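You operate a simulated robot arm through the tools that you are given. There is no shell and no other tool. Be economical: measure what you need, move in short steps, check, and stop when the job is done.

You run a simulated two-armed robot. Do the job below in one go: nothing can be reset, and whatever is moved stays where it is left.

JOB
Pick up the orange heat pack with one hand, pass it to the other hand and put it on the top of the test bench. Set down upright: orange heat pack.

The check looks at the end state, three seconds after you hand in, the way a careful person would. Anything else that was tipped, shoved, dropped, spilled or broken makes it a failure.

ROBOT AND FRAMES
Two 7-joint arms with two-finger parallel grippers on one trunk, on a base that drives. Base frame: it is fixed to the floor where the robot stands at the start and does not move with it; the origin is under the middle of the robot, x ahead of it, y to its left, z up; the surface under the hand at the start is at about z = 860. Units: mm, rad, N and s.
The left shoulder is at the start at [124, 171, 1162], the right one opposite. With the tool pointing down near the work surface each hand reaches from about 440 to 920 mm from the robot's upright axis, wherever it stands, measured 20 degrees to its own side. Places, roughly: top of the test bench [600, 1900, 900]. Payload 4.4 kg a hand.
The tool frame of a hand sits at the grasp point between the pads (the TCP): z along the fingers, y along the line on which they close. The tips reach 23 mm beyond it. Largest opening 94 mm; finger width 38, thickness 10; the body of the gripper, 54 by 96 mm, starts 39 mm behind the TCP.
Orientation is that of the tool frame in the base frame, as a unit quaternion [x, y, z, w]. With the fingers straight down and closing along the base's y, the tool's x points along the base's -x, its y along +y and its z along -z.

CONTROLS
- The arms move only by the tool servo_tool. It takes "left_increments", "right_increments" or both (then of equal length, played together; a hand with none holds still); each is a list of rows, each a list of 3 entries, a list of its own where there are three numbers: the shift along the base's x, y, z in m, then the turn, a rotation vector about the base's x, y, z in rad, then the opening, from 0 (shut) to 1 (fully open). In form: [[[dx, dy, dz], [ax, ay, az], claw], ...]. A call has 1 to 10 rows; each row shifts and turns the commanded pose from where the row before left it. Each row takes 0.2 s and may step no farther than 50 mm and 0.15 rad from the row before; otherwise, or with a gripper value out of range, the whole call is refused. Where a pose cannot be reached the arm comes as near as it can. A force on the tool above 40 N (or 10 N above the force at the start of the call, whichever is more), or a blocked arm, ends the call early, and 0.2 s more pass. Each finger travels about 72 mm/s and halts on what it meets, pressing with about 35 N; the grip force reading is that of the motor and also rises with nothing between the fingers. The clock runs only during rows and for 0.2 s after the last one: add rows that do not move to give the fingers time. The reply holds the time, the measured pose of the TCP, the force on the tool along the base axes, the opening and the grip force, in the units named above and with some noise, with the torque about the TCP (base axes, N m) and any sound that the robot's microphone picked up, and new pictures: "pictures" is both (left out), scene, wrist or none (wrist: the cameras of the hands that moved).
- Cameras (640 x 400 px; columns grow to the right, rows downward): "scene" is now at [235.8, -39.2, 1317.2]; the picture's right is [-0.41, -0.91, 0.00], its down [-0.39, 0.17, -0.90] and it looks along [0.83, -0.37, -0.43] (base axes); focal length 280 px, centre (320, 200). "left" rides on the left gripper at [86, -16, -74] in its tool frame; the picture's right is [0.18, 0.98, 0.00], its down [-0.58, 0.11, -0.81] and it looks along [-0.79, 0.15, 0.59] (tool axes); focal length 243 px, centre (320, 200). "right" rides on the right gripper at [86, 16, -74] in its tool frame; the picture's right is [-0.18, 0.98, 0.00], its down [-0.58, -0.11, -0.81] and it looks along [-0.79, -0.15, 0.59] (tool axes); focal length 243 px, centre (320, 200). There is no depth. A picture from a camera that has moved, and an enlarged one, comes with that camera's place and axes in the base frame and with its lens.
- slide_trunk(by): slides the trunk up (or, below 0, down) by that many mm; the arms and the scene camera ride with it, the base frame stays. It gives what a move gives, with no picture.
- drive_base(legs): drives the robot by 1 to 6 legs, each [ahead, left, turn to the left] in mm, mm and rad, along the robot's own axes; the way and the turn of a leg run together, so that a leg with both is an arc; at most 1500 mm and 3.142 rad a leg. The arms and the cameras ride along, it lands a little off, and it stops where it bumps. It gives what a move gives, and a new picture of the scene camera.
- head_to(pan, tilt): turns the head with the scene camera to pan (to the left, within 1.396 rad either way) and tilt (down, from -0.506 to 1.204), counted from straight ahead of the robot. It gives what a move gives, and a new picture of the scene camera.
- enlarge(camera, box): a new picture of the part [left, top, right, bottom] of that camera's present view, enlarged. No time passes.
- close_job(): hands the job in; it is judged then, once.

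Go step by step. Nothing tells you exact positions but the pictures and the camera data: compare them with the known pose of the tool, close in by small moves and look again before you grip or let go. The budget is 120 turns and 260 pictures, counting those below and the enlarged ones. Unless the task says otherwise, let go and move clear before handing in, and close with one line.

The tools are called after "Request:" by a JSON object that holds its "method" and its "body". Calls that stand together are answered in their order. servo_tool: Moves the arms, as the interface text tells. Its arguments: {"type":"object","properties":{"left_increments":{"type":"array","items":{"type":"array"}},"right_increments":{"type":"array","items":{"type":"array"}},"pictures":{"type":"string","enum":["both","scene","wrist","none"]}},"required":[]} The other tools are called the same way: slide_trunk (by) slides the trunk up or down; drive_base (legs) drives the base; head_to (pan, tilt) turns the head that bears the scene camera; enlarge (camera, box) takes an enlarged picture of a part of a camera's view; close_job () hands the job in.

At the start:

```text
clock: 0.0
left_position: [458.5, 10.6, 1102.4]
left_tcp_rot: [0.001, 1.0, -0.001, -0.001]
left_contact_force: [-0.4, -0.5, 0.2]
left_wrist_torque: [0.01, 0.02, -0.03]
left_gripper_width: 93.9
left_finger_force: 0.0
right_position: [423.0, -319.4, 1142.7]
right_tcp_rot: [0.0, 1.0, 0.0, 0.0]
right_contact_force: [0.1, -0.6, -0.3]
right_wrist_torque: [-0.01, 0.01, 0.0]
right_gripper_width: 94.3
right_finger_force: 0.1
trunk travel left (down, up): [-175.0, 213.0]
robot x, y, heading: [0.9, 1.5, -0.002]
head pan, tilt: [-0.419, 0.443]
```

scene: 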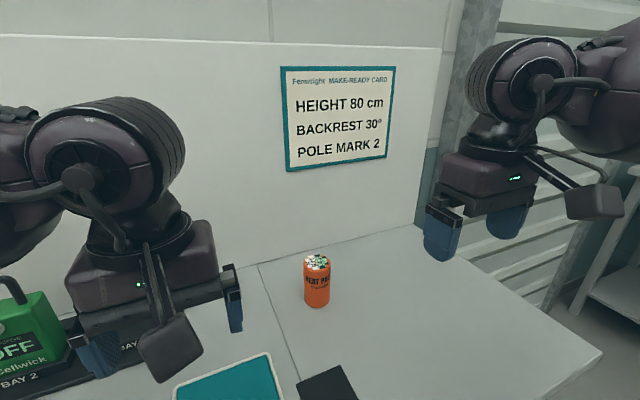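
right: 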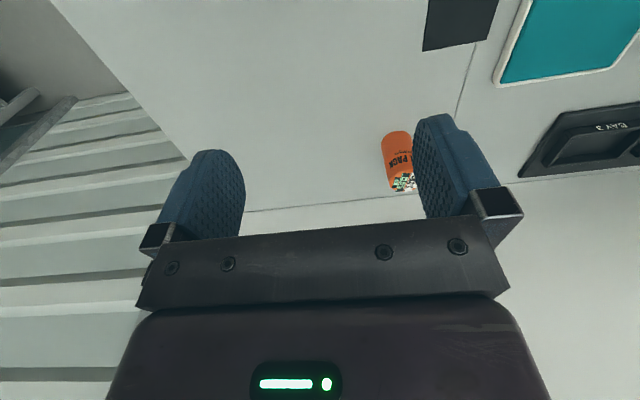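
left: 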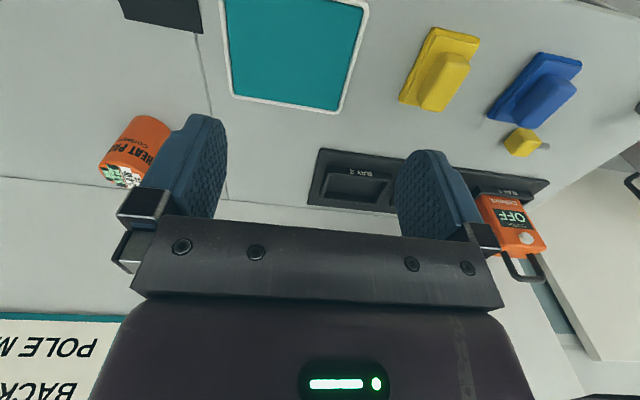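

The heat pack stands at about [670, -228] on the table, roughly 55 mm wide. I'll take a closer look at it and then look at the test bench on the left.

Request:
{"method": "enlarge", "body": {"camera": "scene", "box": [260, 220, 380, 330]}}

Request:
{"method": "head_to", "body": {"pan": 1.2, "tilt": 0.3}}

```text
3.64 times, centred on (320, 275) of scene
camera zoom: at [235.8, -39.2, 1317.2], right [-0.41, -0.91, 0.0], down [-0.39, 0.17, -0.9], along [0.83, -0.37, -0.43], focal length 1019 px, centre (320, -73)
```

zoom: 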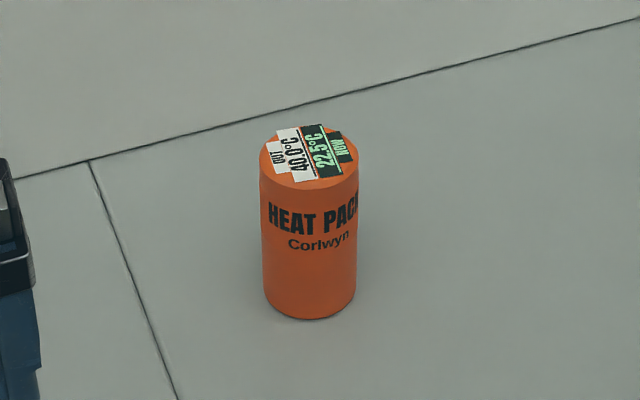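

```text
clock: 1.7
left_position: [459.1, 10.8, 1100.7]
left_tcp_rot: [0.0, 1.0, 0.0, 0.0]
left_contact_force: [-1.7, 0.2, -0.8]
left_wrist_torque: [0.01, 0.0, 0.03]
left_gripper_width: 94.0
left_finger_force: 0.1
right_position: [422.7, -318.5, 1143.9]
right_tcp_rot: [0.0, 1.0, 0.0, 0.0]
right_contact_force: [-0.2, -0.3, 0.2]
right_wrist_torque: [-0.01, -0.01, 0.03]
right_gripper_width: 94.2
right_finger_force: 0.1
trunk travel left (down, up): [-175.0, 213.0]
robot x, y, heading: [0.7, 0.4, 0.002]
head pan, tilt: [1.201, 0.3]
camera scene: at [185.6, 85.3, 1330.4], right [0.93, -0.36, 0.0], down [-0.11, -0.28, -0.96], along [0.35, 0.89, -0.3], focal length 280 px, centre (320, 200)
```

scene: 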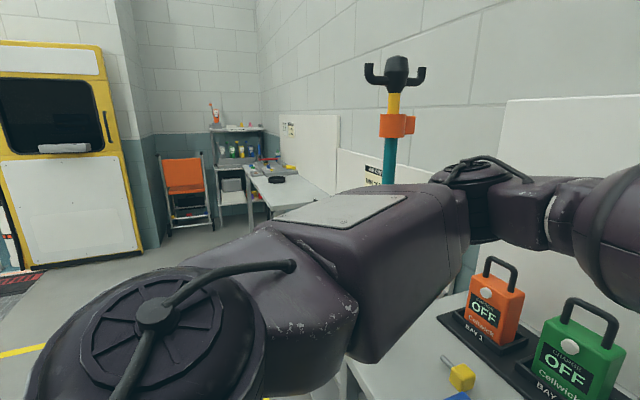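

The heat pack is an upright cylinder about 55 mm wide and 95 mm tall, near [663, -224]. The right hand will take its top from above, closing along x with its camera turned to -y. The left hand can then take the lower half from the side. First I move above it and turn the hand.

Request:
{"method": "servo_tool", "body": {"right_increments": [[[0.024, 0.0095, -0.0064], [0, 0, 0.15], 1], [[0.024, 0.0095, -0.0064], [0, 0, 0.15], 1], [[0.024, 0.0095, -0.0064], [0, 0, 0.15], 1], [[0.024, 0.0095, -0.0064], [0, 0, 0.15], 1], [[0.024, 0.0095, -0.0064], [0, 0, 0.15], 1], [[0.024, 0.0095, -0.0064], [0, 0, 0.15], 1], [[0.024, 0.0095, -0.0064], [0, 0, 0.15], 1], [[0.024, 0.0095, -0.0064], [0, 0, 0.15], 1], [[0.024, 0.0095, -0.0064], [0, 0, 0.15], 1], [[0.024, 0.0095, -0.0064], [0, 0, 0.15], 1]], "pictures": "wrist"}}

Request:
{"method": "head_to", "body": {"pan": -0.3, "tilt": 0.5}}

```text
clock: 3.9
left_position: [458.3, 12.4, 1102.1]
left_tcp_rot: [0.001, 1.0, 0.0, 0.0]
left_contact_force: [-0.7, -0.8, -1.2]
left_wrist_torque: [-0.02, -0.01, 0.0]
left_gripper_width: 93.9
left_finger_force: 0.0
right_position: [571.2, -257.5, 1101.9]
right_tcp_rot: [-0.455, 0.891, 0.001, 0.0]
right_contact_force: [0.4, -0.4, 1.1]
right_wrist_torque: [-0.02, 0.0, 0.0]
right_gripper_width: 93.8
right_finger_force: 0.0
right hand out of reach, approached as far as the arm can: row 7, 8, 9, 10
trunk travel left (down, up): [-175.0, 213.0]
robot x, y, heading: [1.8, -0.4, -0.003]
head pan, tilt: [1.201, 0.3]
camera right: at [507.1, -317.8, 1177.4], right [-0.69, 0.72, 0.0], down [0.43, 0.41, 0.81], along [0.58, 0.56, -0.59], focal length 243 px, centre (320, 200)
```

right: 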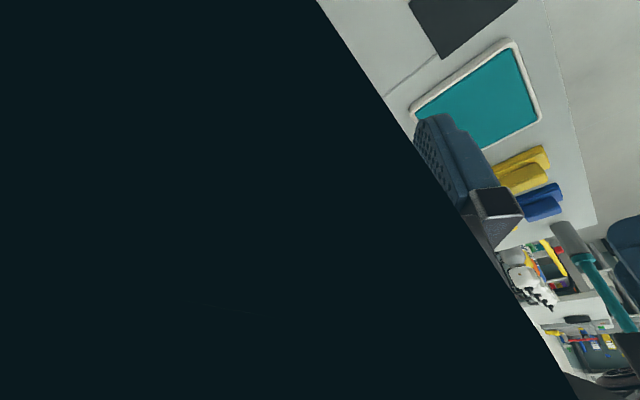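

```text
clock: 5.5
left_position: [459.8, 11.4, 1101.6]
left_tcp_rot: [0.0, 1.0, 0.0, 0.0]
left_contact_force: [0.4, -0.3, 0.5]
left_wrist_torque: [0.02, -0.01, 0.02]
left_gripper_width: 93.9
left_finger_force: 0.1
right_position: [571.7, -257.3, 1101.6]
right_tcp_rot: [-0.455, 0.89, -0.001, 0.001]
right_contact_force: [0.9, -0.7, -0.4]
right_wrist_torque: [0.01, 0.0, 0.0]
right_gripper_width: 94.0
right_finger_force: 0.0
trunk travel left (down, up): [-175.0, 213.0]
robot x, y, heading: [-0.3, 1.8, 0.001]
head pan, tilt: [-0.3, 0.499]
camera scene: at [238.7, -28.5, 1312.1], right [-0.3, -0.96, 0.0], down [-0.46, 0.14, -0.88], along [0.84, -0.26, -0.48], focal length 280 px, centre (320, 200)
```

scene: 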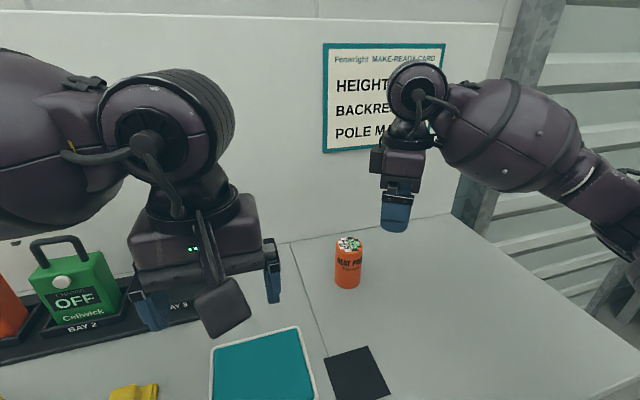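

Turning that far puts the wrist camera into the forearm, so I'm turning back to zero yaw (closing along y) and moving above the heat pack.

Request:
{"method": "servo_tool", "body": {"right_increments": [[[0, 0, 0], [0, 0, -0.135], 1], [[0.0, 0.0, 0], [0, 0, -0.135], 1], [[0.01, 0.003, 0], [0, 0, -0.135], 1], [[0.01, 0.005, 0], [0, 0, -0.135], 1], [[0.01, 0.005, 0], [0, 0, -0.135], 1], [[0.01, 0.005, 0], [0, 0, -0.135], 1], [[0.01, 0.005, 0], [0, 0, -0.135], 1], [[0.0, 0.0, 0], [0, 0, 0], 1]]}}

```text
clock: 7.3
left_position: [458.7, 10.8, 1099.7]
left_tcp_rot: [0.0, 1.0, 0.001, -0.001]
left_contact_force: [-0.3, 0.7, -0.3]
left_wrist_torque: [-0.01, -0.01, -0.01]
left_gripper_width: 93.8
left_finger_force: 0.0
right_position: [621.0, -234.3, 1103.2]
right_tcp_rot: [0.0, 1.0, 0.0, 0.0]
right_contact_force: [-0.2, 0.4, 0.9]
right_wrist_torque: [-0.02, 0.01, -0.03]
right_gripper_width: 94.1
right_finger_force: 0.1
trunk travel left (down, up): [-175.0, 213.0]
robot x, y, heading: [0.4, 5.3, 0.001]
head pan, tilt: [-0.3, 0.499]
camera scene: at [238.5, -28.7, 1312.1], right [-0.3, -0.96, 0.0], down [-0.46, 0.14, -0.88], along [0.84, -0.26, -0.48], focal length 280 px, centre (320, 200)
camera right: at [534.4, -217.7, 1179.1], right [0.18, 0.98, 0.0], down [0.58, -0.11, 0.81], along [0.79, -0.15, -0.59], focal length 243 px, centre (320, 200)
```

scene: 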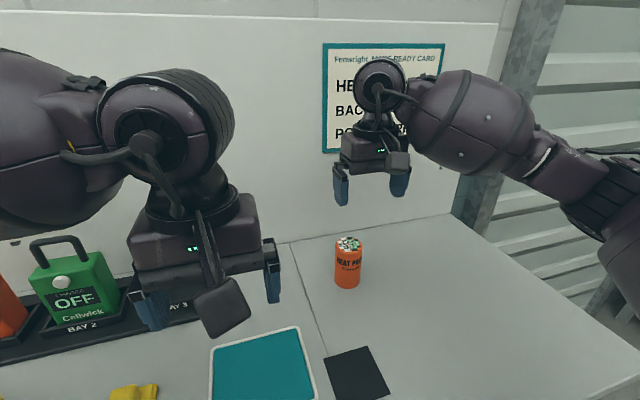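
right: 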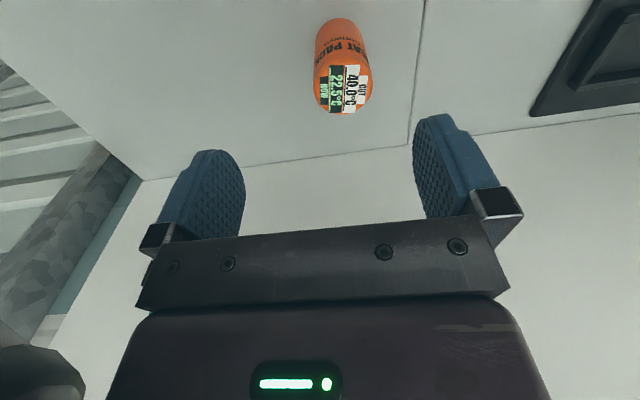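

The wrist view puts the top's centre near [662, -220] at z of about 955. I'm lining up over it and coming down to just above the top.

Request:
{"method": "servo_tool", "body": {"right_increments": [[[0.02, 0.0065, 0], [0, 0, 0], 1], [[0.021, 0.0065, -0.013], [0, 0, 0], 1], [[0, 0, -0.03], [0, 0, 0], 1], [[0, 0, -0.03], [0, 0, 0], 1], [[0, 0, -0.025], [0, 0, 0], 1], [[0, 0, 0], [0, 0, 0], 1]]}}

```text
clock: 8.7
left_position: [457.8, 10.9, 1103.0]
left_tcp_rot: [0.0, 1.0, 0.001, 0.001]
left_contact_force: [0.1, 0.6, 0.9]
left_wrist_torque: [0.01, 0.0, -0.03]
left_gripper_width: 93.8
left_finger_force: 0.1
right_position: [662.6, -222.1, 1005.6]
right_tcp_rot: [0.0, 1.0, 0.001, 0.001]
right_contact_force: [0.6, 0.1, -0.5]
right_wrist_torque: [-0.03, -0.02, 0.03]
right_gripper_width: 94.0
right_finger_force: 0.0
trunk travel left (down, up): [-175.0, 213.0]
robot x, y, heading: [0.9, -2.5, 0.001]
head pan, tilt: [-0.3, 0.499]
camera scene: at [238.4, -28.5, 1312.2], right [-0.3, -0.96, 0.0], down [-0.46, 0.14, -0.88], along [0.84, -0.26, -0.48], focal length 280 px, centre (320, 200)
camera right: at [575.1, -205.3, 1080.1], right [0.18, 0.98, 0.0], down [0.58, -0.11, 0.81], along [0.79, -0.15, -0.59], focal length 243 px, centre (320, 200)
```

scene: 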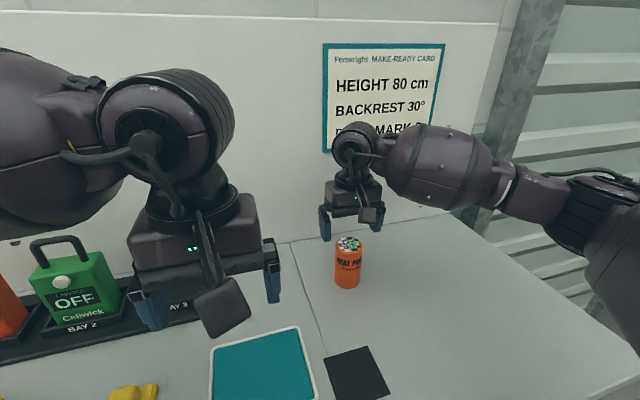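
right: 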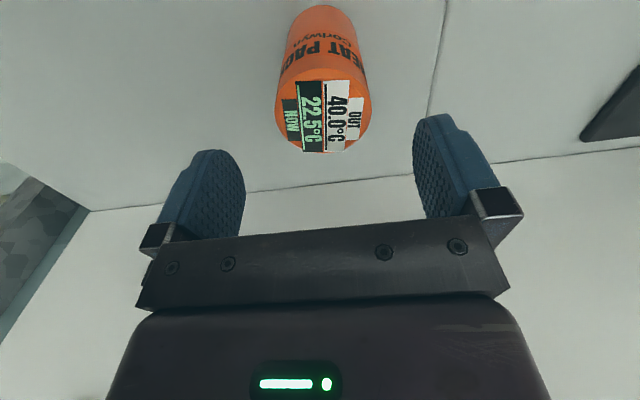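

The hand is well centred, with the object's centre at about [660, -220] and its top at about 956. I'm descending and closing.

Request:
{"method": "servo_tool", "body": {"right_increments": [[[-0.001, 0.002, -0.02], [0, 0, 0], 1], [[0, 0, -0.02], [0, 0, 0], 1], [[0, 0, -0.02], [0, 0, 0], 1], [[0, 0, -0.002], [0, 0, 0], 1], [[0, 0, 0], [0, 0, 0], 1]]}}

```text
clock: 9.9
left_position: [458.9, 11.5, 1103.2]
left_tcp_rot: [0.0, 1.0, 0.0, 0.0]
left_contact_force: [0.2, 0.2, -0.8]
left_wrist_torque: [-0.01, 0.01, -0.01]
left_gripper_width: 93.9
left_finger_force: 0.1
right_position: [662.0, -218.7, 943.2]
right_tcp_rot: [-0.001, 1.0, -0.001, 0.0]
right_contact_force: [0.2, -0.7, 0.0]
right_wrist_torque: [0.04, 0.03, 0.02]
right_gripper_width: 94.3
right_finger_force: 0.0
trunk travel left (down, up): [-175.0, 213.0]
robot x, y, heading: [0.7, -2.9, 0.0]
head pan, tilt: [-0.3, 0.499]
camera scene: at [238.7, -28.6, 1312.0], right [-0.3, -0.96, 0.0], down [-0.46, 0.14, -0.88], along [0.84, -0.26, -0.48], focal length 280 px, centre (320, 200)
camera right: at [574.4, -203.4, 1018.6], right [0.18, 0.98, 0.0], down [0.58, -0.11, 0.81], along [0.79, -0.15, -0.59], focal length 243 px, centre (320, 200)
```

scene: 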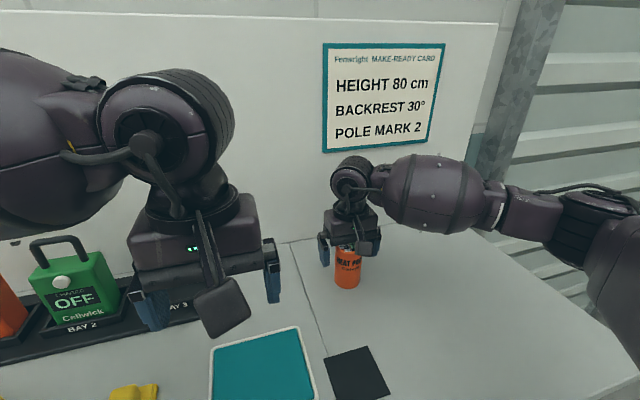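
right: 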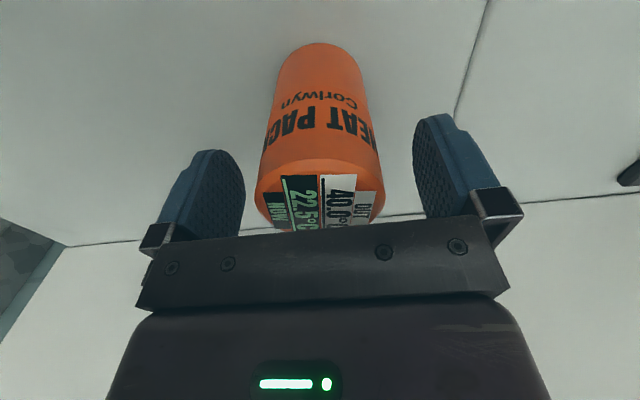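

Request:
{"method": "servo_tool", "body": {"right_increments": [[[0, 0, 0], [0, 0, 0], 0.6], [[0, 0, 0], [0, 0, 0], 0.4], [[0, 0, 0], [0, 0, 0], 0.2], [[0, 0, 0], [0, 0, 0], 0.2], [[0, 0, 0], [0, 0, 0], 0.2]], "pictures": "wrist"}}

```text
clock: 11.1
left_position: [458.3, 11.3, 1102.1]
left_tcp_rot: [0.0, 1.0, 0.0, 0.0]
left_contact_force: [0.3, 0.1, -0.6]
left_wrist_torque: [0.0, 0.0, 0.02]
left_gripper_width: 93.8
left_finger_force: 0.2
right_position: [660.3, -219.7, 943.4]
right_tcp_rot: [-0.001, 1.0, -0.001, -0.001]
right_contact_force: [0.2, 1.3, 0.5]
right_wrist_torque: [-0.03, 0.0, 0.0]
right_gripper_width: 55.1
right_finger_force: 35.1
trunk travel left (down, up): [-175.0, 213.0]
robot x, y, heading: [0.1, -0.0, 0.003]
head pan, tilt: [-0.3, 0.499]
camera right: at [574.4, -203.4, 1018.8], right [0.18, 0.98, 0.0], down [0.58, -0.11, 0.81], along [0.79, -0.15, -0.59], focal length 243 px, centre (320, 200)
```

right: 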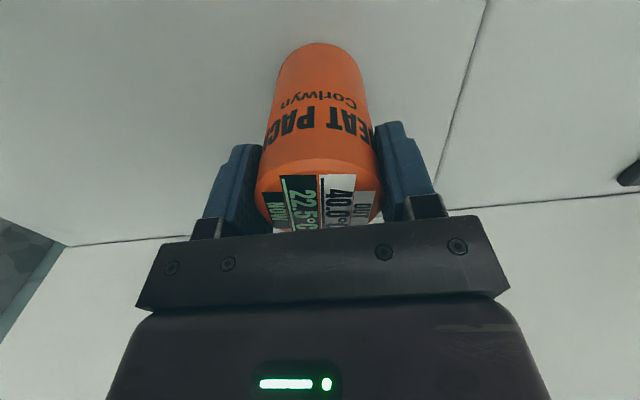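

The heat pack is gripped at 55 mm. I lift it straight up and move the left hand to the side.

Request:
{"method": "servo_tool", "body": {"right_increments": [[[0, 0, 0.02], [0, 0, 0], 0.2], [[0, 0, 0.03], [0, 0, 0], 0.2], [[0, 0, 0.03], [0, 0, 0], 0.2], [[0, 0, 0.03], [0, 0, 0], 0.2], [[-0.01, 0, 0.03], [0, 0, 0], 0.2], [[-0.02, 0, 0.03], [0, 0, 0], 0.2], [[-0.02, 0, 0.03], [0, 0, 0], 0.2], [[-0.02, 0, 0.01], [0, 0, 0], 0.2]], "left_increments": [[[0, 0.03, 0.01], [0, 0, 0], 1], [[0, 0.03, 0.01], [0, 0, 0], 1], [[0, 0.03, 0.01], [0, 0, 0], 1], [[0, 0.03, 0.01], [0, 0, 0], 1], [[0, 0.03, 0.01], [0, 0, 0], 1], [[0, 0.03, 0.0], [0, 0, 0], 1], [[0, 0.03, 0], [0, 0, 0], 1], [[0, 0.03, 0], [0, 0, 0], 1]], "pictures": "scene"}}

```text
clock: 12.9
left_position: [459.2, 248.9, 1153.9]
left_tcp_rot: [0.0, 1.0, 0.002, 0.0]
left_contact_force: [0.0, -0.2, -0.4]
left_wrist_torque: [0.04, -0.01, 0.02]
left_gripper_width: 93.9
left_finger_force: 0.1
right_position: [590.2, -218.7, 1150.0]
right_tcp_rot: [0.0, 1.0, 0.001, -0.001]
right_contact_force: [-0.8, -1.5, 0.5]
right_wrist_torque: [0.07, -0.03, 0.02]
right_gripper_width: 18.8
right_finger_force: 0.1
trunk travel left (down, up): [-175.0, 213.0]
robot x, y, heading: [0.7, -3.0, 0.002]
head pan, tilt: [-0.3, 0.499]
camera scene: at [237.5, -30.8, 1312.2], right [-0.3, -0.95, 0.0], down [-0.46, 0.14, -0.88], along [0.84, -0.26, -0.48], focal length 280 px, centre (320, 200)
```

scene: 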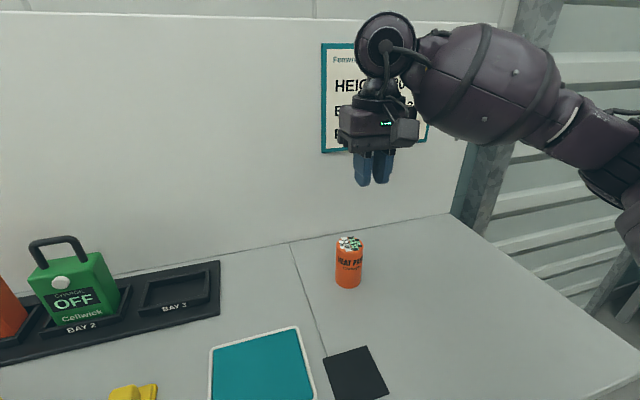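

The pack slipped out of the top grip and still stands where it was; the hand came up empty. I'll take it deeper and lift more slowly. First I open and go back over it.

Request:
{"method": "servo_tool", "body": {"right_increments": [[[0.02, 0, 0], [0, 0, 0], 1], [[0.02, 0, 0], [0, 0, 0], 1], [[0.02, 0, -0.01], [0, 0, 0], 1], [[0.011, -0.001, -0.03], [0, 0, 0], 1], [[0, 0, -0.04], [0, 0, 0], 1], [[0, 0, -0.04], [0, 0, 0], 1], [[0, 0, -0.025], [0, 0, 0], 1], [[0, 0, 0], [0, 0, 0], 1]], "pictures": "both"}}

Request:
{"method": "enlarge", "body": {"camera": "scene", "box": [290, 180, 410, 300]}}

```text
clock: 14.7
left_position: [460.0, 250.4, 1153.6]
left_tcp_rot: [0.0, 1.0, 0.0, 0.0]
left_contact_force: [-0.2, 0.4, 0.4]
left_wrist_torque: [-0.01, 0.02, 0.02]
left_gripper_width: 94.0
left_finger_force: 0.1
right_position: [664.0, -219.7, 1007.4]
right_tcp_rot: [-0.001, 1.0, 0.0, 0.0]
right_contact_force: [-0.1, 0.9, 1.0]
right_wrist_torque: [-0.01, 0.02, 0.0]
right_gripper_width: 94.1
right_finger_force: 0.0
trunk travel left (down, up): [-175.0, 213.0]
robot x, y, heading: [-2.2, -0.1, 0.003]
head pan, tilt: [-0.3, 0.499]
camera scene: at [238.4, -28.5, 1312.2], right [-0.3, -0.96, 0.0], down [-0.46, 0.14, -0.88], along [0.84, -0.26, -0.48], focal length 280 px, centre (320, 200)
camera right: at [575.1, -203.5, 1082.7], right [0.18, 0.98, 0.0], down [0.58, -0.11, 0.81], along [0.79, -0.15, -0.59], focal length 243 px, centre (320, 200)
```

scene: 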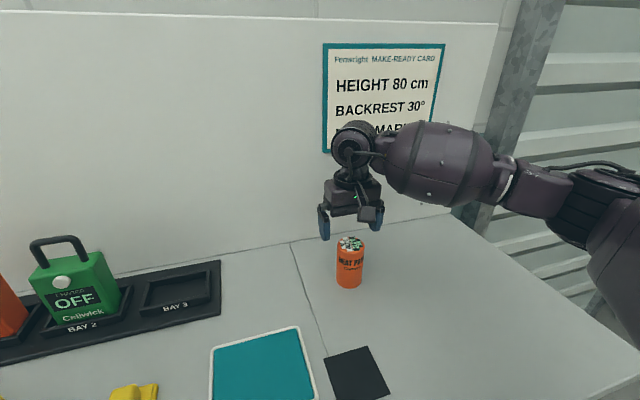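
right: 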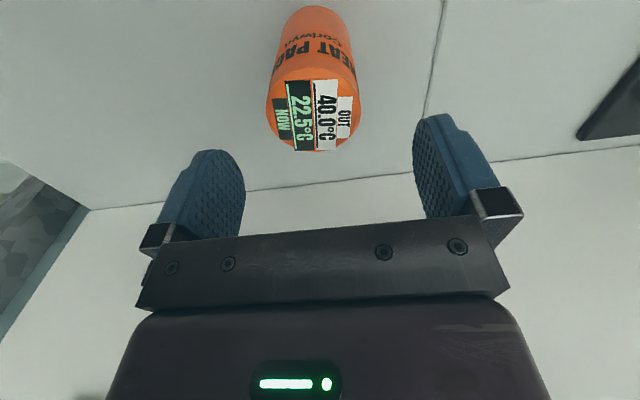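

```text
3.33 times, centred on (350, 240) of scene
camera zoom: at [238.4, -28.5, 1312.2], right [-0.3, -0.96, 0.0], down [-0.46, 0.14, -0.88], along [0.84, -0.26, -0.48], focal length 934 px, centre (220, 67)
```

zoom: 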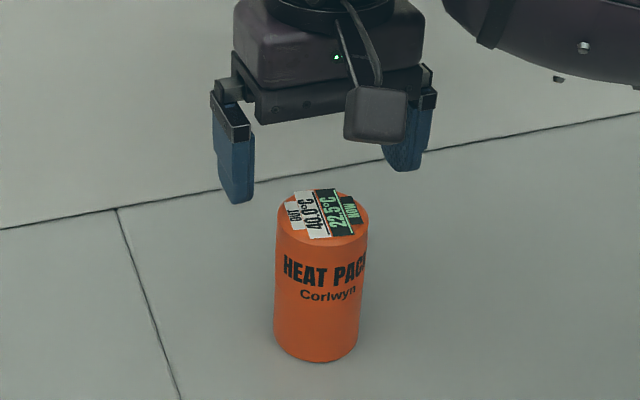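

The pack moved about 5 mm toward -y. I'm re-centring and going deeper, with the TCP about 30 mm below the top.

Request:
{"method": "servo_tool", "body": {"right_increments": [[[-0.001, -0.004, -0.02], [0, 0, 0], 1], [[0, 0, -0.02], [0, 0, 0], 1], [[0, 0, -0.02], [0, 0, 0], 1], [[0, 0, -0.015], [0, 0, 0], 1], [[0, 0, -0.005], [0, 0, 0], 1], [[0, 0, 0], [0, 0, 0], 1]], "pictures": "wrist"}}

```text
clock: 16.1
left_position: [460.2, 249.8, 1151.9]
left_tcp_rot: [0.0, 1.0, 0.001, 0.0]
left_contact_force: [0.2, 0.6, -0.1]
left_wrist_torque: [-0.03, 0.02, -0.01]
left_gripper_width: 94.1
left_finger_force: 0.1
right_position: [661.1, -224.2, 927.4]
right_tcp_rot: [-0.001, 1.0, -0.001, 0.0]
right_contact_force: [0.9, 0.1, -0.6]
right_wrist_torque: [0.02, -0.01, -0.02]
right_gripper_width: 94.5
right_finger_force: 0.0
trunk travel left (down, up): [-175.0, 213.0]
robot x, y, heading: [-0.7, 2.8, 0.004]
head pan, tilt: [-0.3, 0.499]
camera right: at [574.8, -208.2, 1003.4], right [0.18, 0.98, 0.0], down [0.58, -0.11, 0.81], along [0.79, -0.15, -0.59], focal length 243 px, centre (320, 200)
```

right: 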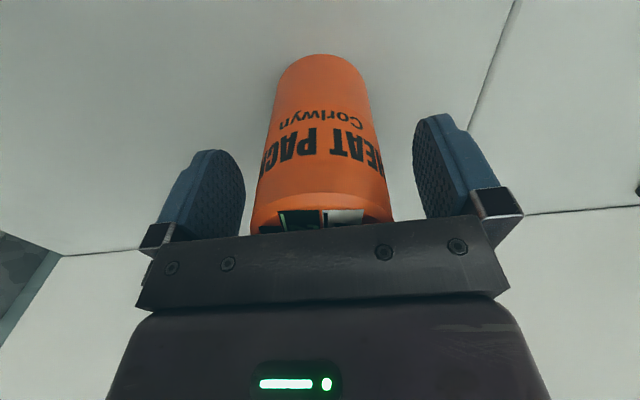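

Request:
{"method": "servo_tool", "body": {"right_increments": [[[0, 0, 0], [0, 0, 0], 0.5], [[0, 0, 0], [0, 0, 0], 0.2], [[0, 0, 0], [0, 0, 0], 0], [[0, 0, 0], [0, 0, 0], 0], [[0, 0, 0], [0, 0, 0], 0], [[0, 0, 0], [0, 0, 0], 0]], "pictures": "none"}}

Request:
{"method": "servo_tool", "body": {"right_increments": [[[0, 0, 0.005], [0, 0, 0], 0], [[0, 0, 0.005], [0, 0, 0], 0], [[0, 0, 0.005], [0, 0, 0], 0], [[0, 0, 0], [0, 0, 0], 0]], "pictures": "both"}}

```text
clock: 17.5
left_position: [459.8, 250.2, 1151.9]
left_tcp_rot: [0.0, 1.0, 0.0, -0.001]
left_contact_force: [-0.9, -0.2, 0.0]
left_wrist_torque: [0.04, 0.0, -0.01]
left_gripper_width: 94.1
left_finger_force: 0.1
right_position: [662.7, -223.6, 928.1]
right_tcp_rot: [-0.001, 1.0, 0.0, 0.001]
right_contact_force: [0.2, 1.2, 0.3]
right_wrist_torque: [-0.03, 0.02, 0.0]
right_gripper_width: 55.2
right_finger_force: 34.6
trunk travel left (down, up): [-175.0, 213.0]
robot x, y, heading: [0.1, -3.2, 0.003]
head pan, tilt: [-0.3, 0.499]
```

```text
clock: 18.5
left_position: [460.5, 250.9, 1152.8]
left_tcp_rot: [-0.001, 1.0, 0.0, -0.001]
left_contact_force: [0.4, 0.2, 0.3]
left_wrist_torque: [-0.01, 0.0, 0.0]
left_gripper_width: 94.1
left_finger_force: 0.0
right_position: [661.9, -224.6, 942.7]
right_tcp_rot: [-0.001, 1.0, -0.001, 0.0]
right_contact_force: [-0.1, -0.8, -3.1]
right_wrist_torque: [-0.01, -0.01, -0.03]
right_gripper_width: 55.0
right_finger_force: 34.7
trunk travel left (down, up): [-175.0, 213.0]
robot x, y, heading: [-1.8, 2.3, -0.0]
head pan, tilt: [-0.3, 0.499]
camera scene: at [239.0, -28.7, 1312.0], right [-0.3, -0.96, 0.0], down [-0.46, 0.14, -0.88], along [0.84, -0.26, -0.48], focal length 280 px, centre (320, 200)
camera right: at [574.7, -207.9, 1018.3], right [0.18, 0.98, 0.0], down [0.58, -0.11, 0.81], along [0.79, -0.15, -0.59], focal length 243 px, centre (320, 200)
```

scene: 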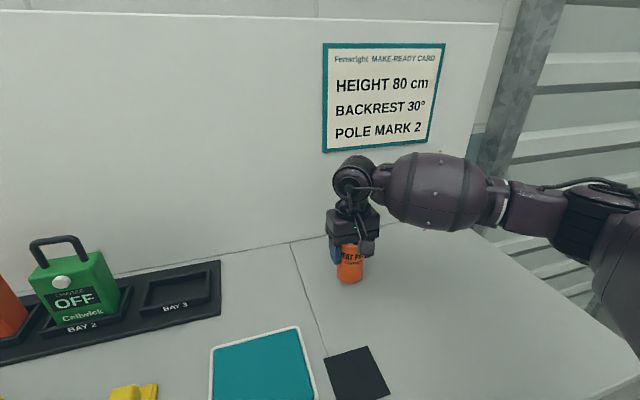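
right: 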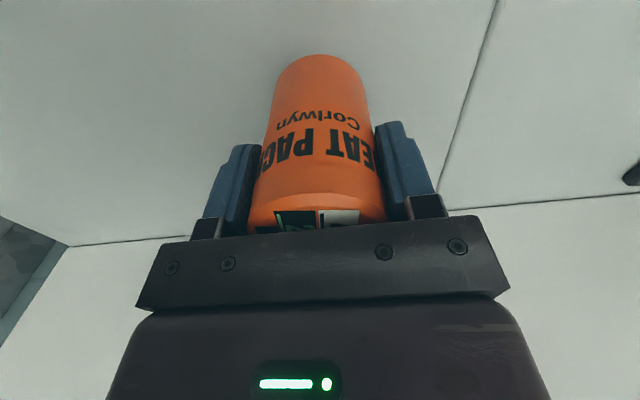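

It's held this time, with about 3 N of weight on the tool. I continue to lift gently.

Request:
{"method": "servo_tool", "body": {"right_increments": [[[0, 0, 0.01], [0, 0, 0], 0], [[0, 0, 0.02], [0, 0, 0], 0], [[0, 0, 0.02], [0, 0, 0], 0], [[0, 0, 0.025], [0, 0, 0], 0], [[0, 0, 0.025], [0, 0, 0], 0], [[0, 0, 0.025], [0, 0, 0], 0], [[0, 0, 0.025], [0, 0, 0], 0], [[0, 0, 0.025], [0, 0, 0], 0], [[0, 0, 0.025], [0, 0, 0], 0], [[0, 0, 0.01], [0, 0, 0], 0]], "left_increments": [[[0, 0, 0], [0, 0, 0.15], 1], [[0, 0, 0], [0, 0, 0.15], 1], [[0, 0, 0], [0, 0, 0.15], 1], [[0, 0, 0], [0, 0, 0.15], 1], [[0, 0, 0], [0, 0, 0.15], 1], [[0, 0, 0], [0, 0, 0.15], 1], [[0, 0, 0], [0, 0, 0.15], 1], [[0, 0, 0], [0, 0, 0.15], 1], [[0, 0, 0], [0, 0, 0.15], 1], [[0, 0, 0], [0, 0, 0.15], 1]], "pictures": "both"}}

```text
clock: 20.7
left_position: [457.8, 250.8, 1151.6]
left_tcp_rot: [-0.682, 0.731, 0.0, 0.001]
left_contact_force: [0.1, 0.8, 1.1]
left_wrist_torque: [-0.01, 0.01, 0.01]
left_gripper_width: 93.9
left_finger_force: 0.1
right_position: [661.9, -223.3, 1153.5]
right_tcp_rot: [-0.001, 1.0, -0.001, 0.0]
right_contact_force: [-0.1, 0.2, -2.7]
right_wrist_torque: [0.0, 0.03, 0.01]
right_gripper_width: 54.8
right_finger_force: 34.8
trunk travel left (down, up): [-175.0, 213.0]
robot x, y, heading: [-0.5, -1.7, -0.0]
head pan, tilt: [-0.3, 0.499]
camera scene: at [238.9, -28.7, 1312.0], right [-0.3, -0.96, 0.0], down [-0.46, 0.14, -0.88], along [0.84, -0.26, -0.48], focal length 280 px, centre (320, 200)
camera right: at [574.8, -207.1, 1229.3], right [0.18, 0.98, 0.0], down [0.58, -0.11, 0.81], along [0.79, -0.15, -0.59], focal length 243 px, centre (320, 200)
camera left: at [467.5, 164.9, 1227.4], right [-0.99, -0.11, 0.0], down [-0.07, 0.59, 0.81], along [-0.09, 0.8, -0.59], focal length 243 px, centre (320, 200)
```

scene: 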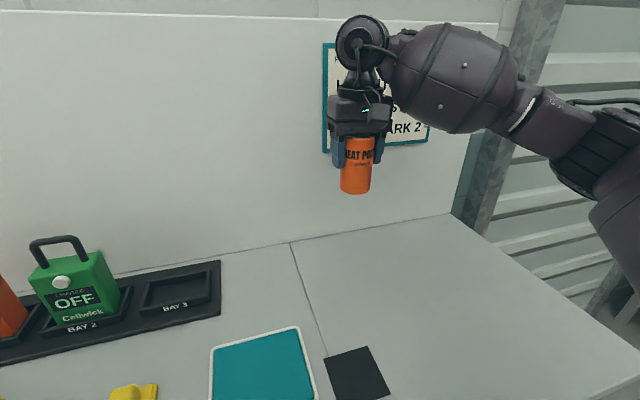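
right: 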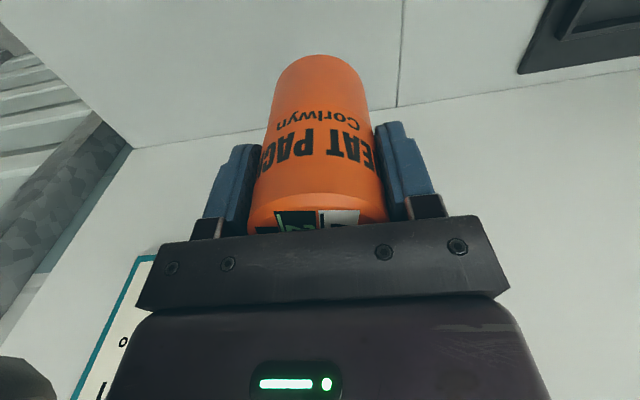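
left: 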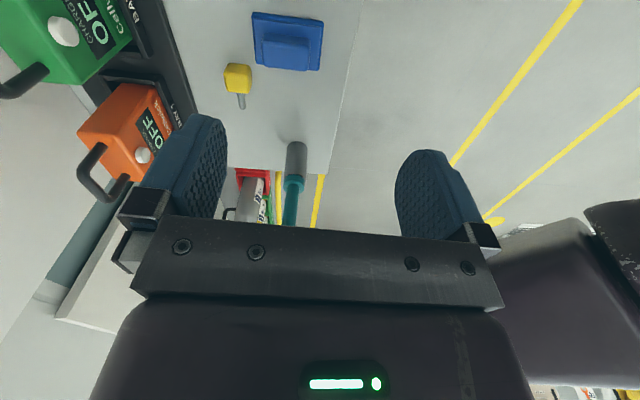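

The left hand turned a full 1.5 rad of yaw without trouble. Next I tip it so the fingers point to -y with the camera up, and look from the head to check for clearance.

Request:
{"method": "servo_tool", "body": {"left_increments": [[[0, 0, 0], [0, 0, 0.07], 1], [[0, 0, 0], [-0.15, 0, 0], 1], [[0, 0, 0], [-0.15, 0, 0], 1], [[0, 0, 0], [-0.15, 0, 0], 1], [[0, 0, 0], [-0.15, 0, 0], 1], [[0, 0, 0], [-0.15, 0, 0], 1], [[0, 0, 0], [-0.15, 0, 0], 1], [[0, 0, 0], [-0.15, 0, 0], 1], [[0, 0, 0], [-0.15, 0, 0], 1], [[0, 0, 0], [-0.15, 0, 0], 1]], "pictures": "none"}}

Request:
{"method": "head_to", "body": {"pan": 0.35, "tilt": 0.4}}

```text
clock: 22.9
left_position: [459.2, 251.3, 1151.3]
left_tcp_rot: [-0.551, 0.551, -0.444, -0.443]
left_contact_force: [0.3, 0.5, -0.6]
left_wrist_torque: [-0.03, 0.02, 0.04]
left_gripper_width: 93.7
left_finger_force: 0.1
right_position: [662.9, -222.9, 1152.3]
right_tcp_rot: [0.0, 1.0, -0.001, -0.001]
right_contact_force: [0.2, 0.1, -3.6]
right_wrist_torque: [0.0, -0.02, 0.0]
right_gripper_width: 55.0
right_finger_force: 35.2
trunk travel left (down, up): [-175.0, 213.0]
robot x, y, heading: [0.8, 0.3, -0.002]
head pan, tilt: [-0.3, 0.499]
```

```text
clock: 23.9
left_position: [460.1, 252.2, 1152.4]
left_tcp_rot: [-0.551, 0.553, -0.442, -0.441]
left_contact_force: [-0.7, 0.2, -0.4]
left_wrist_torque: [0.02, 0.0, 0.0]
left_gripper_width: 93.8
left_finger_force: 0.0
right_position: [661.6, -223.3, 1153.1]
right_tcp_rot: [-0.002, 1.0, 0.0, 0.0]
right_contact_force: [0.1, -0.1, -2.2]
right_wrist_torque: [-0.02, -0.03, 0.02]
right_gripper_width: 55.0
right_finger_force: 34.9
trunk travel left (down, up): [-175.0, 213.0]
robot x, y, heading: [-0.3, 0.3, -0.002]
head pan, tilt: [0.351, 0.4]
camera scene: at [239.0, 30.0, 1321.1], right [0.34, -0.94, 0.0], down [-0.37, -0.13, -0.92], along [0.87, 0.32, -0.39], focal length 280 px, centre (320, 200)
```

scene: 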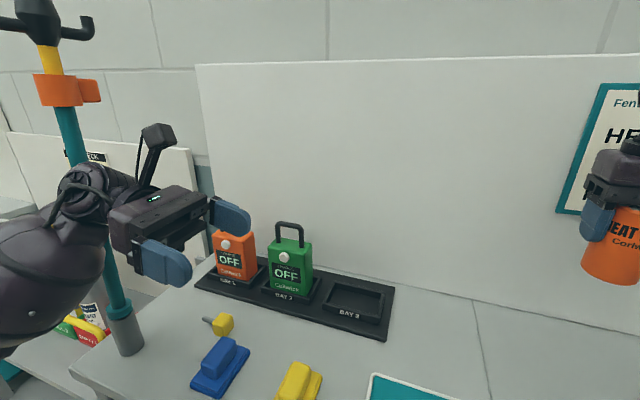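

Camera-up, side-pointing works well for the left hand. I bring the pack to a meeting place around [560, -80] and the left hand to a staging point beside its lower half.

Request:
{"method": "servo_tool", "body": {"left_increments": [[[0.0125, -0.024, -0.004], [-0.021, 0, 0], 1], [[0.0125, -0.024, -0.004], [-0.021, 0, 0], 1], [[0.0125, -0.024, -0.004], [-0.021, 0, 0], 1], [[0.0125, -0.024, -0.004], [-0.021, 0, 0], 1], [[0.0125, -0.024, -0.004], [-0.021, 0, 0], 1], [[0.0125, -0.024, -0.004], [-0.021, 0, 0], 1], [[0.0125, -0.024, -0.004], [-0.021, 0, 0], 1], [[0.0125, -0.024, -0.004], [-0.021, 0, 0], 1], [[0, 0, 0], [0, 0, 0], 1]], "right_increments": [[[-0.0128, 0.018, 0], [0, 0, 0], 0], [[-0.0128, 0.018, 0], [0, 0, 0], 0], [[-0.0128, 0.018, 0], [0, 0, 0], 0], [[-0.0128, 0.018, 0], [0, 0, 0], 0], [[-0.0128, 0.018, 0], [0, 0, 0], 0], [[-0.0128, 0.018, 0], [0, 0, 0], 0], [[-0.0128, 0.018, 0], [0, 0, 0], 0], [[-0.0128, 0.018, 0], [0, 0, 0], 0], [[0, 0, 0], [0, 0, 0], 0]], "pictures": "wrist"}}

Request:
{"method": "head_to", "body": {"pan": 0.0, "tilt": 0.4}}

```text
clock: 25.9
left_position: [559.3, 58.1, 1118.4]
left_tcp_rot: [-0.513, 0.514, -0.487, -0.486]
left_contact_force: [0.5, -0.5, -0.1]
left_wrist_torque: [0.0, 0.01, -0.02]
left_gripper_width: 94.1
left_finger_force: 0.1
right_position: [560.0, -80.6, 1153.1]
right_tcp_rot: [-0.001, 1.0, 0.0, 0.0]
right_contact_force: [-0.1, 0.1, -1.9]
right_wrist_torque: [0.02, 0.03, -0.03]
right_gripper_width: 55.1
right_finger_force: 34.8
trunk travel left (down, up): [-175.0, 213.0]
robot x, y, heading: [1.2, -0.4, 0.002]
head pan, tilt: [0.351, 0.4]
camera right: at [472.6, -63.0, 1227.7], right [0.18, 0.98, 0.0], down [0.58, -0.11, 0.81], along [0.79, -0.15, -0.59], focal length 243 px, centre (320, 200)
camera left: at [574.8, 129.1, 1210.7], right [-0.98, -0.01, 0.18], down [-0.11, 0.84, -0.54], along [-0.15, -0.55, -0.82], focal length 243 px, centre (320, 200)
```

right: 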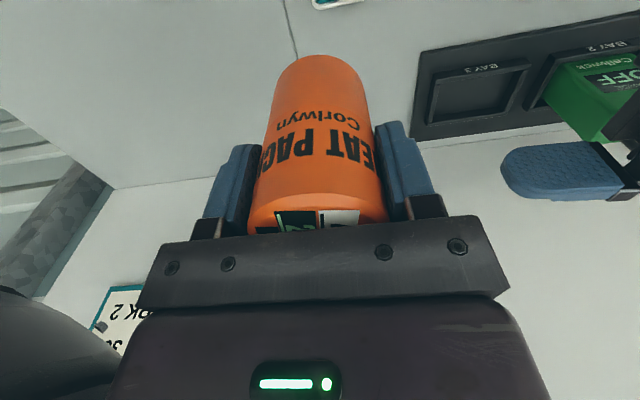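
left: 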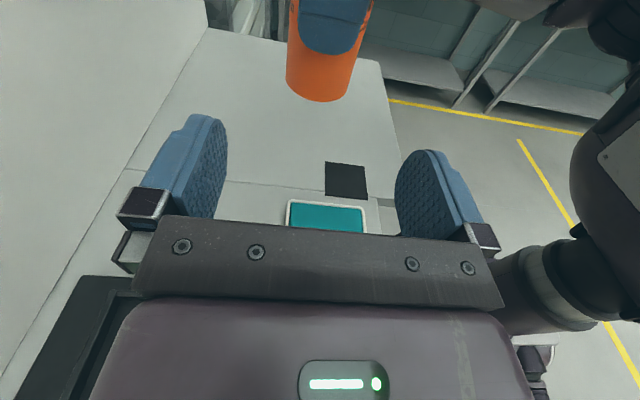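

```text
clock: 26.7
left_position: [559.9, 58.2, 1119.1]
left_tcp_rot: [-0.512, 0.514, -0.487, -0.486]
left_contact_force: [-0.1, -0.9, 0.0]
left_wrist_torque: [-0.01, -0.01, -0.04]
left_gripper_width: 94.1
left_finger_force: 0.1
right_position: [560.3, -80.8, 1152.2]
right_tcp_rot: [0.0, 1.0, 0.0, -0.001]
right_contact_force: [-0.9, 0.3, -3.3]
right_wrist_torque: [0.03, 0.05, 0.03]
right_gripper_width: 55.3
right_finger_force: 34.8
trunk travel left (down, up): [-175.0, 213.0]
robot x, y, heading: [0.3, 0.3, 0.003]
head pan, tilt: [0.0, 0.4]
camera scene: at [244.5, -1.6, 1321.1], right [0.0, -1.0, 0.0], down [-0.39, 0.0, -0.92], along [0.92, 0.0, -0.39], focal length 280 px, centre (320, 200)
```

scene: 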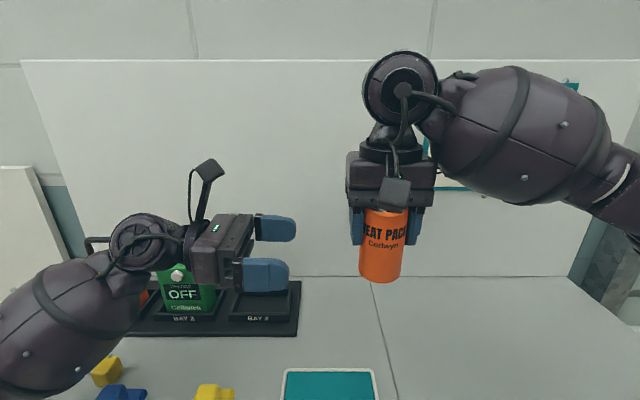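

The geometry agrees: the pack's bottom is at z of about 1085 and the left fingers are at 1119, 34 mm above it. I slide the left hand in around the lower half.

Request:
{"method": "servo_tool", "body": {"left_increments": [[[0, -0.025, 0], [0, 0, 0], 1], [[0, -0.025, 0], [0, 0, 0], 1], [[0, -0.025, 0], [0, 0, 0], 1], [[0, -0.02, 0], [0, 0, 0], 1], [[0, -0.01, 0], [0, 0, 0], 1], [[0, 0, 0], [0, 0, 0], 1]], "pictures": "both"}}

Request:
{"method": "enlarge", "body": {"camera": "scene", "box": [280, 120, 480, 300]}}

```text
clock: 28.1
left_position: [559.2, -46.1, 1120.0]
left_tcp_rot: [-0.513, 0.514, -0.486, -0.485]
left_contact_force: [-0.3, 0.4, -0.4]
left_wrist_torque: [-0.02, -0.04, -0.01]
left_gripper_width: 94.3
left_finger_force: 0.1
right_position: [559.8, -79.3, 1152.5]
right_tcp_rot: [-0.001, 1.0, -0.001, 0.0]
right_contact_force: [0.2, 0.0, -2.5]
right_wrist_torque: [-0.02, -0.03, -0.03]
right_gripper_width: 55.1
right_finger_force: 35.3
trunk travel left (down, up): [-175.0, 213.0]
robot x, y, heading: [-1.2, 1.7, -0.001]
head pan, tilt: [0.0, 0.4]
camera scene: at [244.5, -1.6, 1321.2], right [0.0, -1.0, 0.0], down [-0.39, 0.0, -0.92], along [0.92, 0.0, -0.39], focal length 280 px, centre (320, 200)
camera left: at [574.4, 25.6, 1210.7], right [-0.98, -0.01, 0.18], down [-0.11, 0.84, -0.54], along [-0.15, -0.55, -0.82], focal length 243 px, centre (320, 200)
```

scene: 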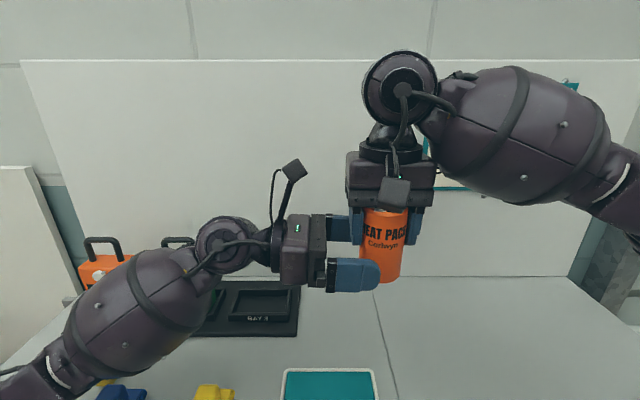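
left: 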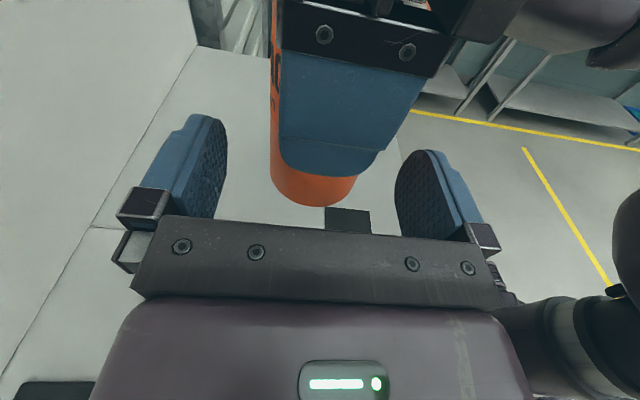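

```text
2.22 times, centred on (380, 210) of scene
camera zoom: at [244.5, -1.6, 1321.2], right [0.0, -1.0, 0.0], down [-0.39, 0.0, -0.92], along [0.92, 0.0, -0.39], focal length 623 px, centre (187, 178)
```

zoom: 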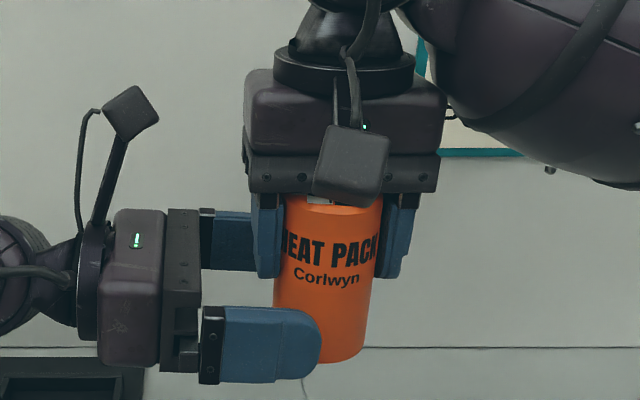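

Clearances look fine, so I take the last 24 mm in and then close the left fingers.

Request:
{"method": "servo_tool", "body": {"left_increments": [[[0, -0.012, 0], [0, 0, 0], 1], [[0, -0.011, 0], [0, 0, 0], 1], [[0, 0, 0], [0, 0, 0], 1], [[0, 0, 0], [0, 0, 0], 0.7], [[0, 0, 0], [0, 0, 0], 0.6], [[0, 0, 0], [0, 0, 0], 0.6]], "pictures": "both"}}

```text
clock: 29.5
left_position: [558.8, -69.5, 1119.5]
left_tcp_rot: [-0.513, 0.513, -0.487, -0.486]
left_contact_force: [0.0, -0.5, 0.1]
left_wrist_torque: [0.0, 0.02, 0.01]
left_gripper_width: 56.8
left_finger_force: 0.0
right_position: [560.0, -79.1, 1151.2]
right_tcp_rot: [0.0, 1.0, 0.0, 0.001]
right_contact_force: [1.4, 0.3, -2.2]
right_wrist_torque: [0.02, -0.04, -0.01]
right_gripper_width: 55.4
right_finger_force: 35.0
trunk travel left (down, up): [-175.0, 213.0]
robot x, y, heading: [0.7, -3.1, 0.003]
head pan, tilt: [0.0, 0.4]
camera scene: at [244.6, -1.7, 1321.1], right [0.0, -1.0, 0.0], down [-0.39, 0.0, -0.92], along [0.92, 0.0, -0.39], focal length 280 px, centre (320, 200)
camera left: at [574.3, 1.2, 1210.9], right [-0.98, -0.01, 0.18], down [-0.11, 0.84, -0.54], along [-0.15, -0.55, -0.82], focal length 243 px, centre (320, 200)
```

scene: 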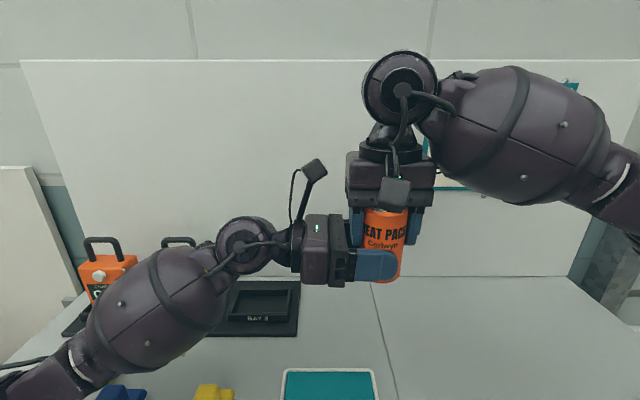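
left: 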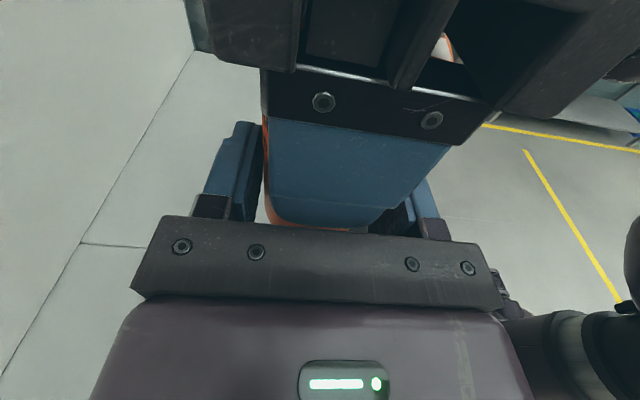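

Request:
{"method": "servo_tool", "body": {"left_increments": [[[0, 0, 0], [0, 0, 0], 0.4], [[0, 0, 0], [0, 0, 0], 0], [[0, 0, 0], [0, 0, 0], 0], [[0, 0, 0], [0, 0, 0], 0]], "pictures": "none"}}

Request:
{"method": "servo_tool", "body": {"right_increments": [[[0, 0, 0], [0, 0, 0], 0.62], [[0, 0, 0], [0, 0, 0], 0.66], [[0, 0, 0], [0, 0, 0], 0.66], [[0, 0, 0], [0, 0, 0], 0.66]], "left_increments": [[[0, 0, 0], [0, 0, 0], 0], [[0, 0, 0], [0, 0, 0], 0], [[0, 0, 0], [0, 0, 0], 0], [[0, 0, 0], [0, 0, 0], 0]], "pictures": "scene"}}

```text
clock: 30.5
left_position: [559.5, -69.1, 1118.6]
left_tcp_rot: [-0.513, 0.514, -0.487, -0.486]
left_contact_force: [-9.6, 0.6, 1.0]
left_wrist_torque: [0.01, 0.3, -0.1]
left_gripper_width: 54.7
left_finger_force: 34.8
right_position: [561.7, -79.4, 1152.0]
right_tcp_rot: [-0.001, 1.0, 0.0, 0.0]
right_contact_force: [9.3, 0.6, -2.8]
right_wrist_torque: [-0.02, -0.59, 0.0]
right_gripper_width: 55.4
right_finger_force: 35.3
trunk travel left (down, up): [-175.0, 213.0]
robot x, y, heading: [0.5, -4.1, 0.0]
head pan, tilt: [0.0, 0.4]
```

```text
clock: 31.5
left_position: [559.4, -69.3, 1119.7]
left_tcp_rot: [-0.513, 0.514, -0.486, -0.486]
left_contact_force: [-0.7, 0.3, -0.2]
left_wrist_torque: [0.02, 0.01, 0.04]
left_gripper_width: 55.0
left_finger_force: 34.8
right_position: [560.3, -79.2, 1151.6]
right_tcp_rot: [-0.001, 1.0, 0.0, 0.0]
right_contact_force: [-0.4, 0.0, -0.3]
right_wrist_torque: [0.0, -0.02, 0.03]
right_gripper_width: 62.1
right_finger_force: 0.0
trunk travel left (down, up): [-175.0, 213.0]
robot x, y, heading: [-0.1, -1.2, -0.003]
head pan, tilt: [0.0, 0.4]
camera scene: at [244.6, -1.7, 1321.1], right [0.0, -1.0, 0.0], down [-0.39, 0.0, -0.92], along [0.92, 0.0, -0.39], focal length 280 px, centre (320, 200)
```

scene: 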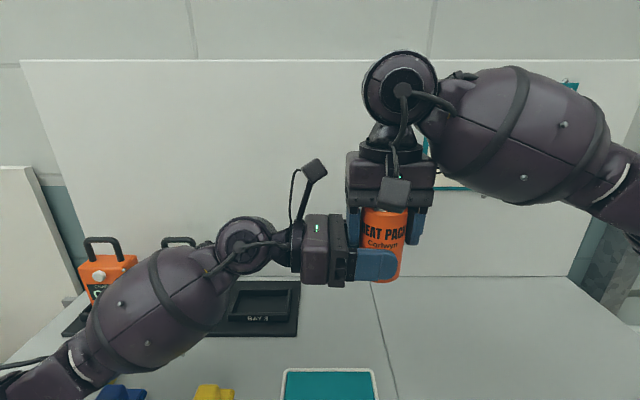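

The left hand holds at 55 mm and the right has opened. I raise the right hand straight up, clear of the pack.

Request:
{"method": "servo_tool", "body": {"right_increments": [[[0, 0, 0.01], [0, 0, 0], 0.66], [[0, 0, 0.015], [0, 0, 0], 0.66], [[0, 0, 0.025], [0, 0, 0], 0.66], [[0, 0, 0.025], [0, 0, 0], 0.66], [[0, -0.02, 0.025], [0, 0, 0], 0.66], [[0, -0.03, 0.01], [0, 0, 0], 0.66], [[0, -0.03, 0], [0, 0, 0], 0.66], [[0, -0.03, 0], [0, 0, 0], 0.66], [[0, -0.03, 0], [0, 0, 0], 0.66]], "pictures": "scene"}}

Request:
{"method": "enlarge", "body": {"camera": "scene", "box": [280, 120, 480, 300]}}

```text
clock: 33.5
left_position: [558.5, -70.6, 1119.0]
left_tcp_rot: [-0.513, 0.514, -0.487, -0.486]
left_contact_force: [0.5, 0.3, 0.0]
left_wrist_torque: [0.03, -0.01, -0.01]
left_gripper_width: 55.0
left_finger_force: 35.0
right_position: [559.0, -222.2, 1263.1]
right_tcp_rot: [0.0, 1.0, 0.0, 0.0]
right_contact_force: [0.4, -0.3, -0.1]
right_wrist_torque: [0.01, -0.04, 0.01]
right_gripper_width: 62.0
right_finger_force: 0.1
trunk travel left (down, up): [-175.0, 213.0]
robot x, y, heading: [0.5, 2.0, -0.001]
head pan, tilt: [0.0, 0.4]
camera scene: at [244.2, -2.4, 1321.3], right [0.0, -1.0, 0.0], down [-0.39, 0.0, -0.92], along [0.92, 0.0, -0.39], focal length 280 px, centre (320, 200)
```

scene: 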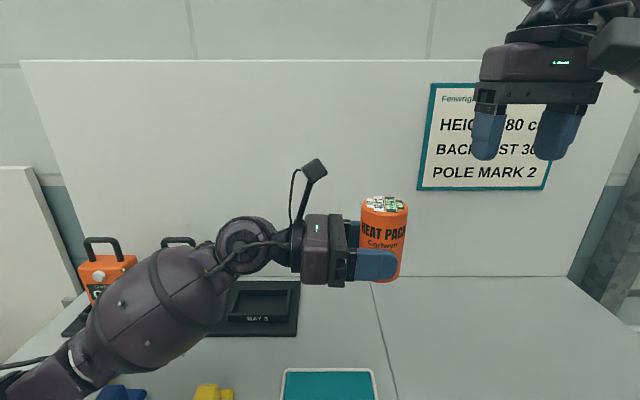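

```text
2.22 times, centred on (380, 210) of scene
camera zoom: at [244.2, -2.4, 1321.3], right [0.0, -1.0, 0.0], down [-0.39, 0.0, -0.92], along [0.92, 0.0, -0.39], focal length 623 px, centre (187, 178)
```

zoom: 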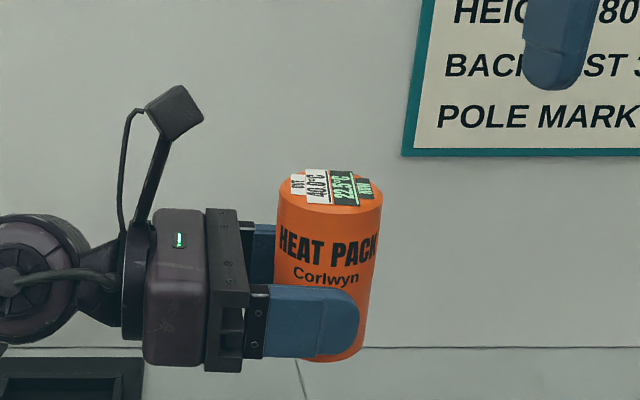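

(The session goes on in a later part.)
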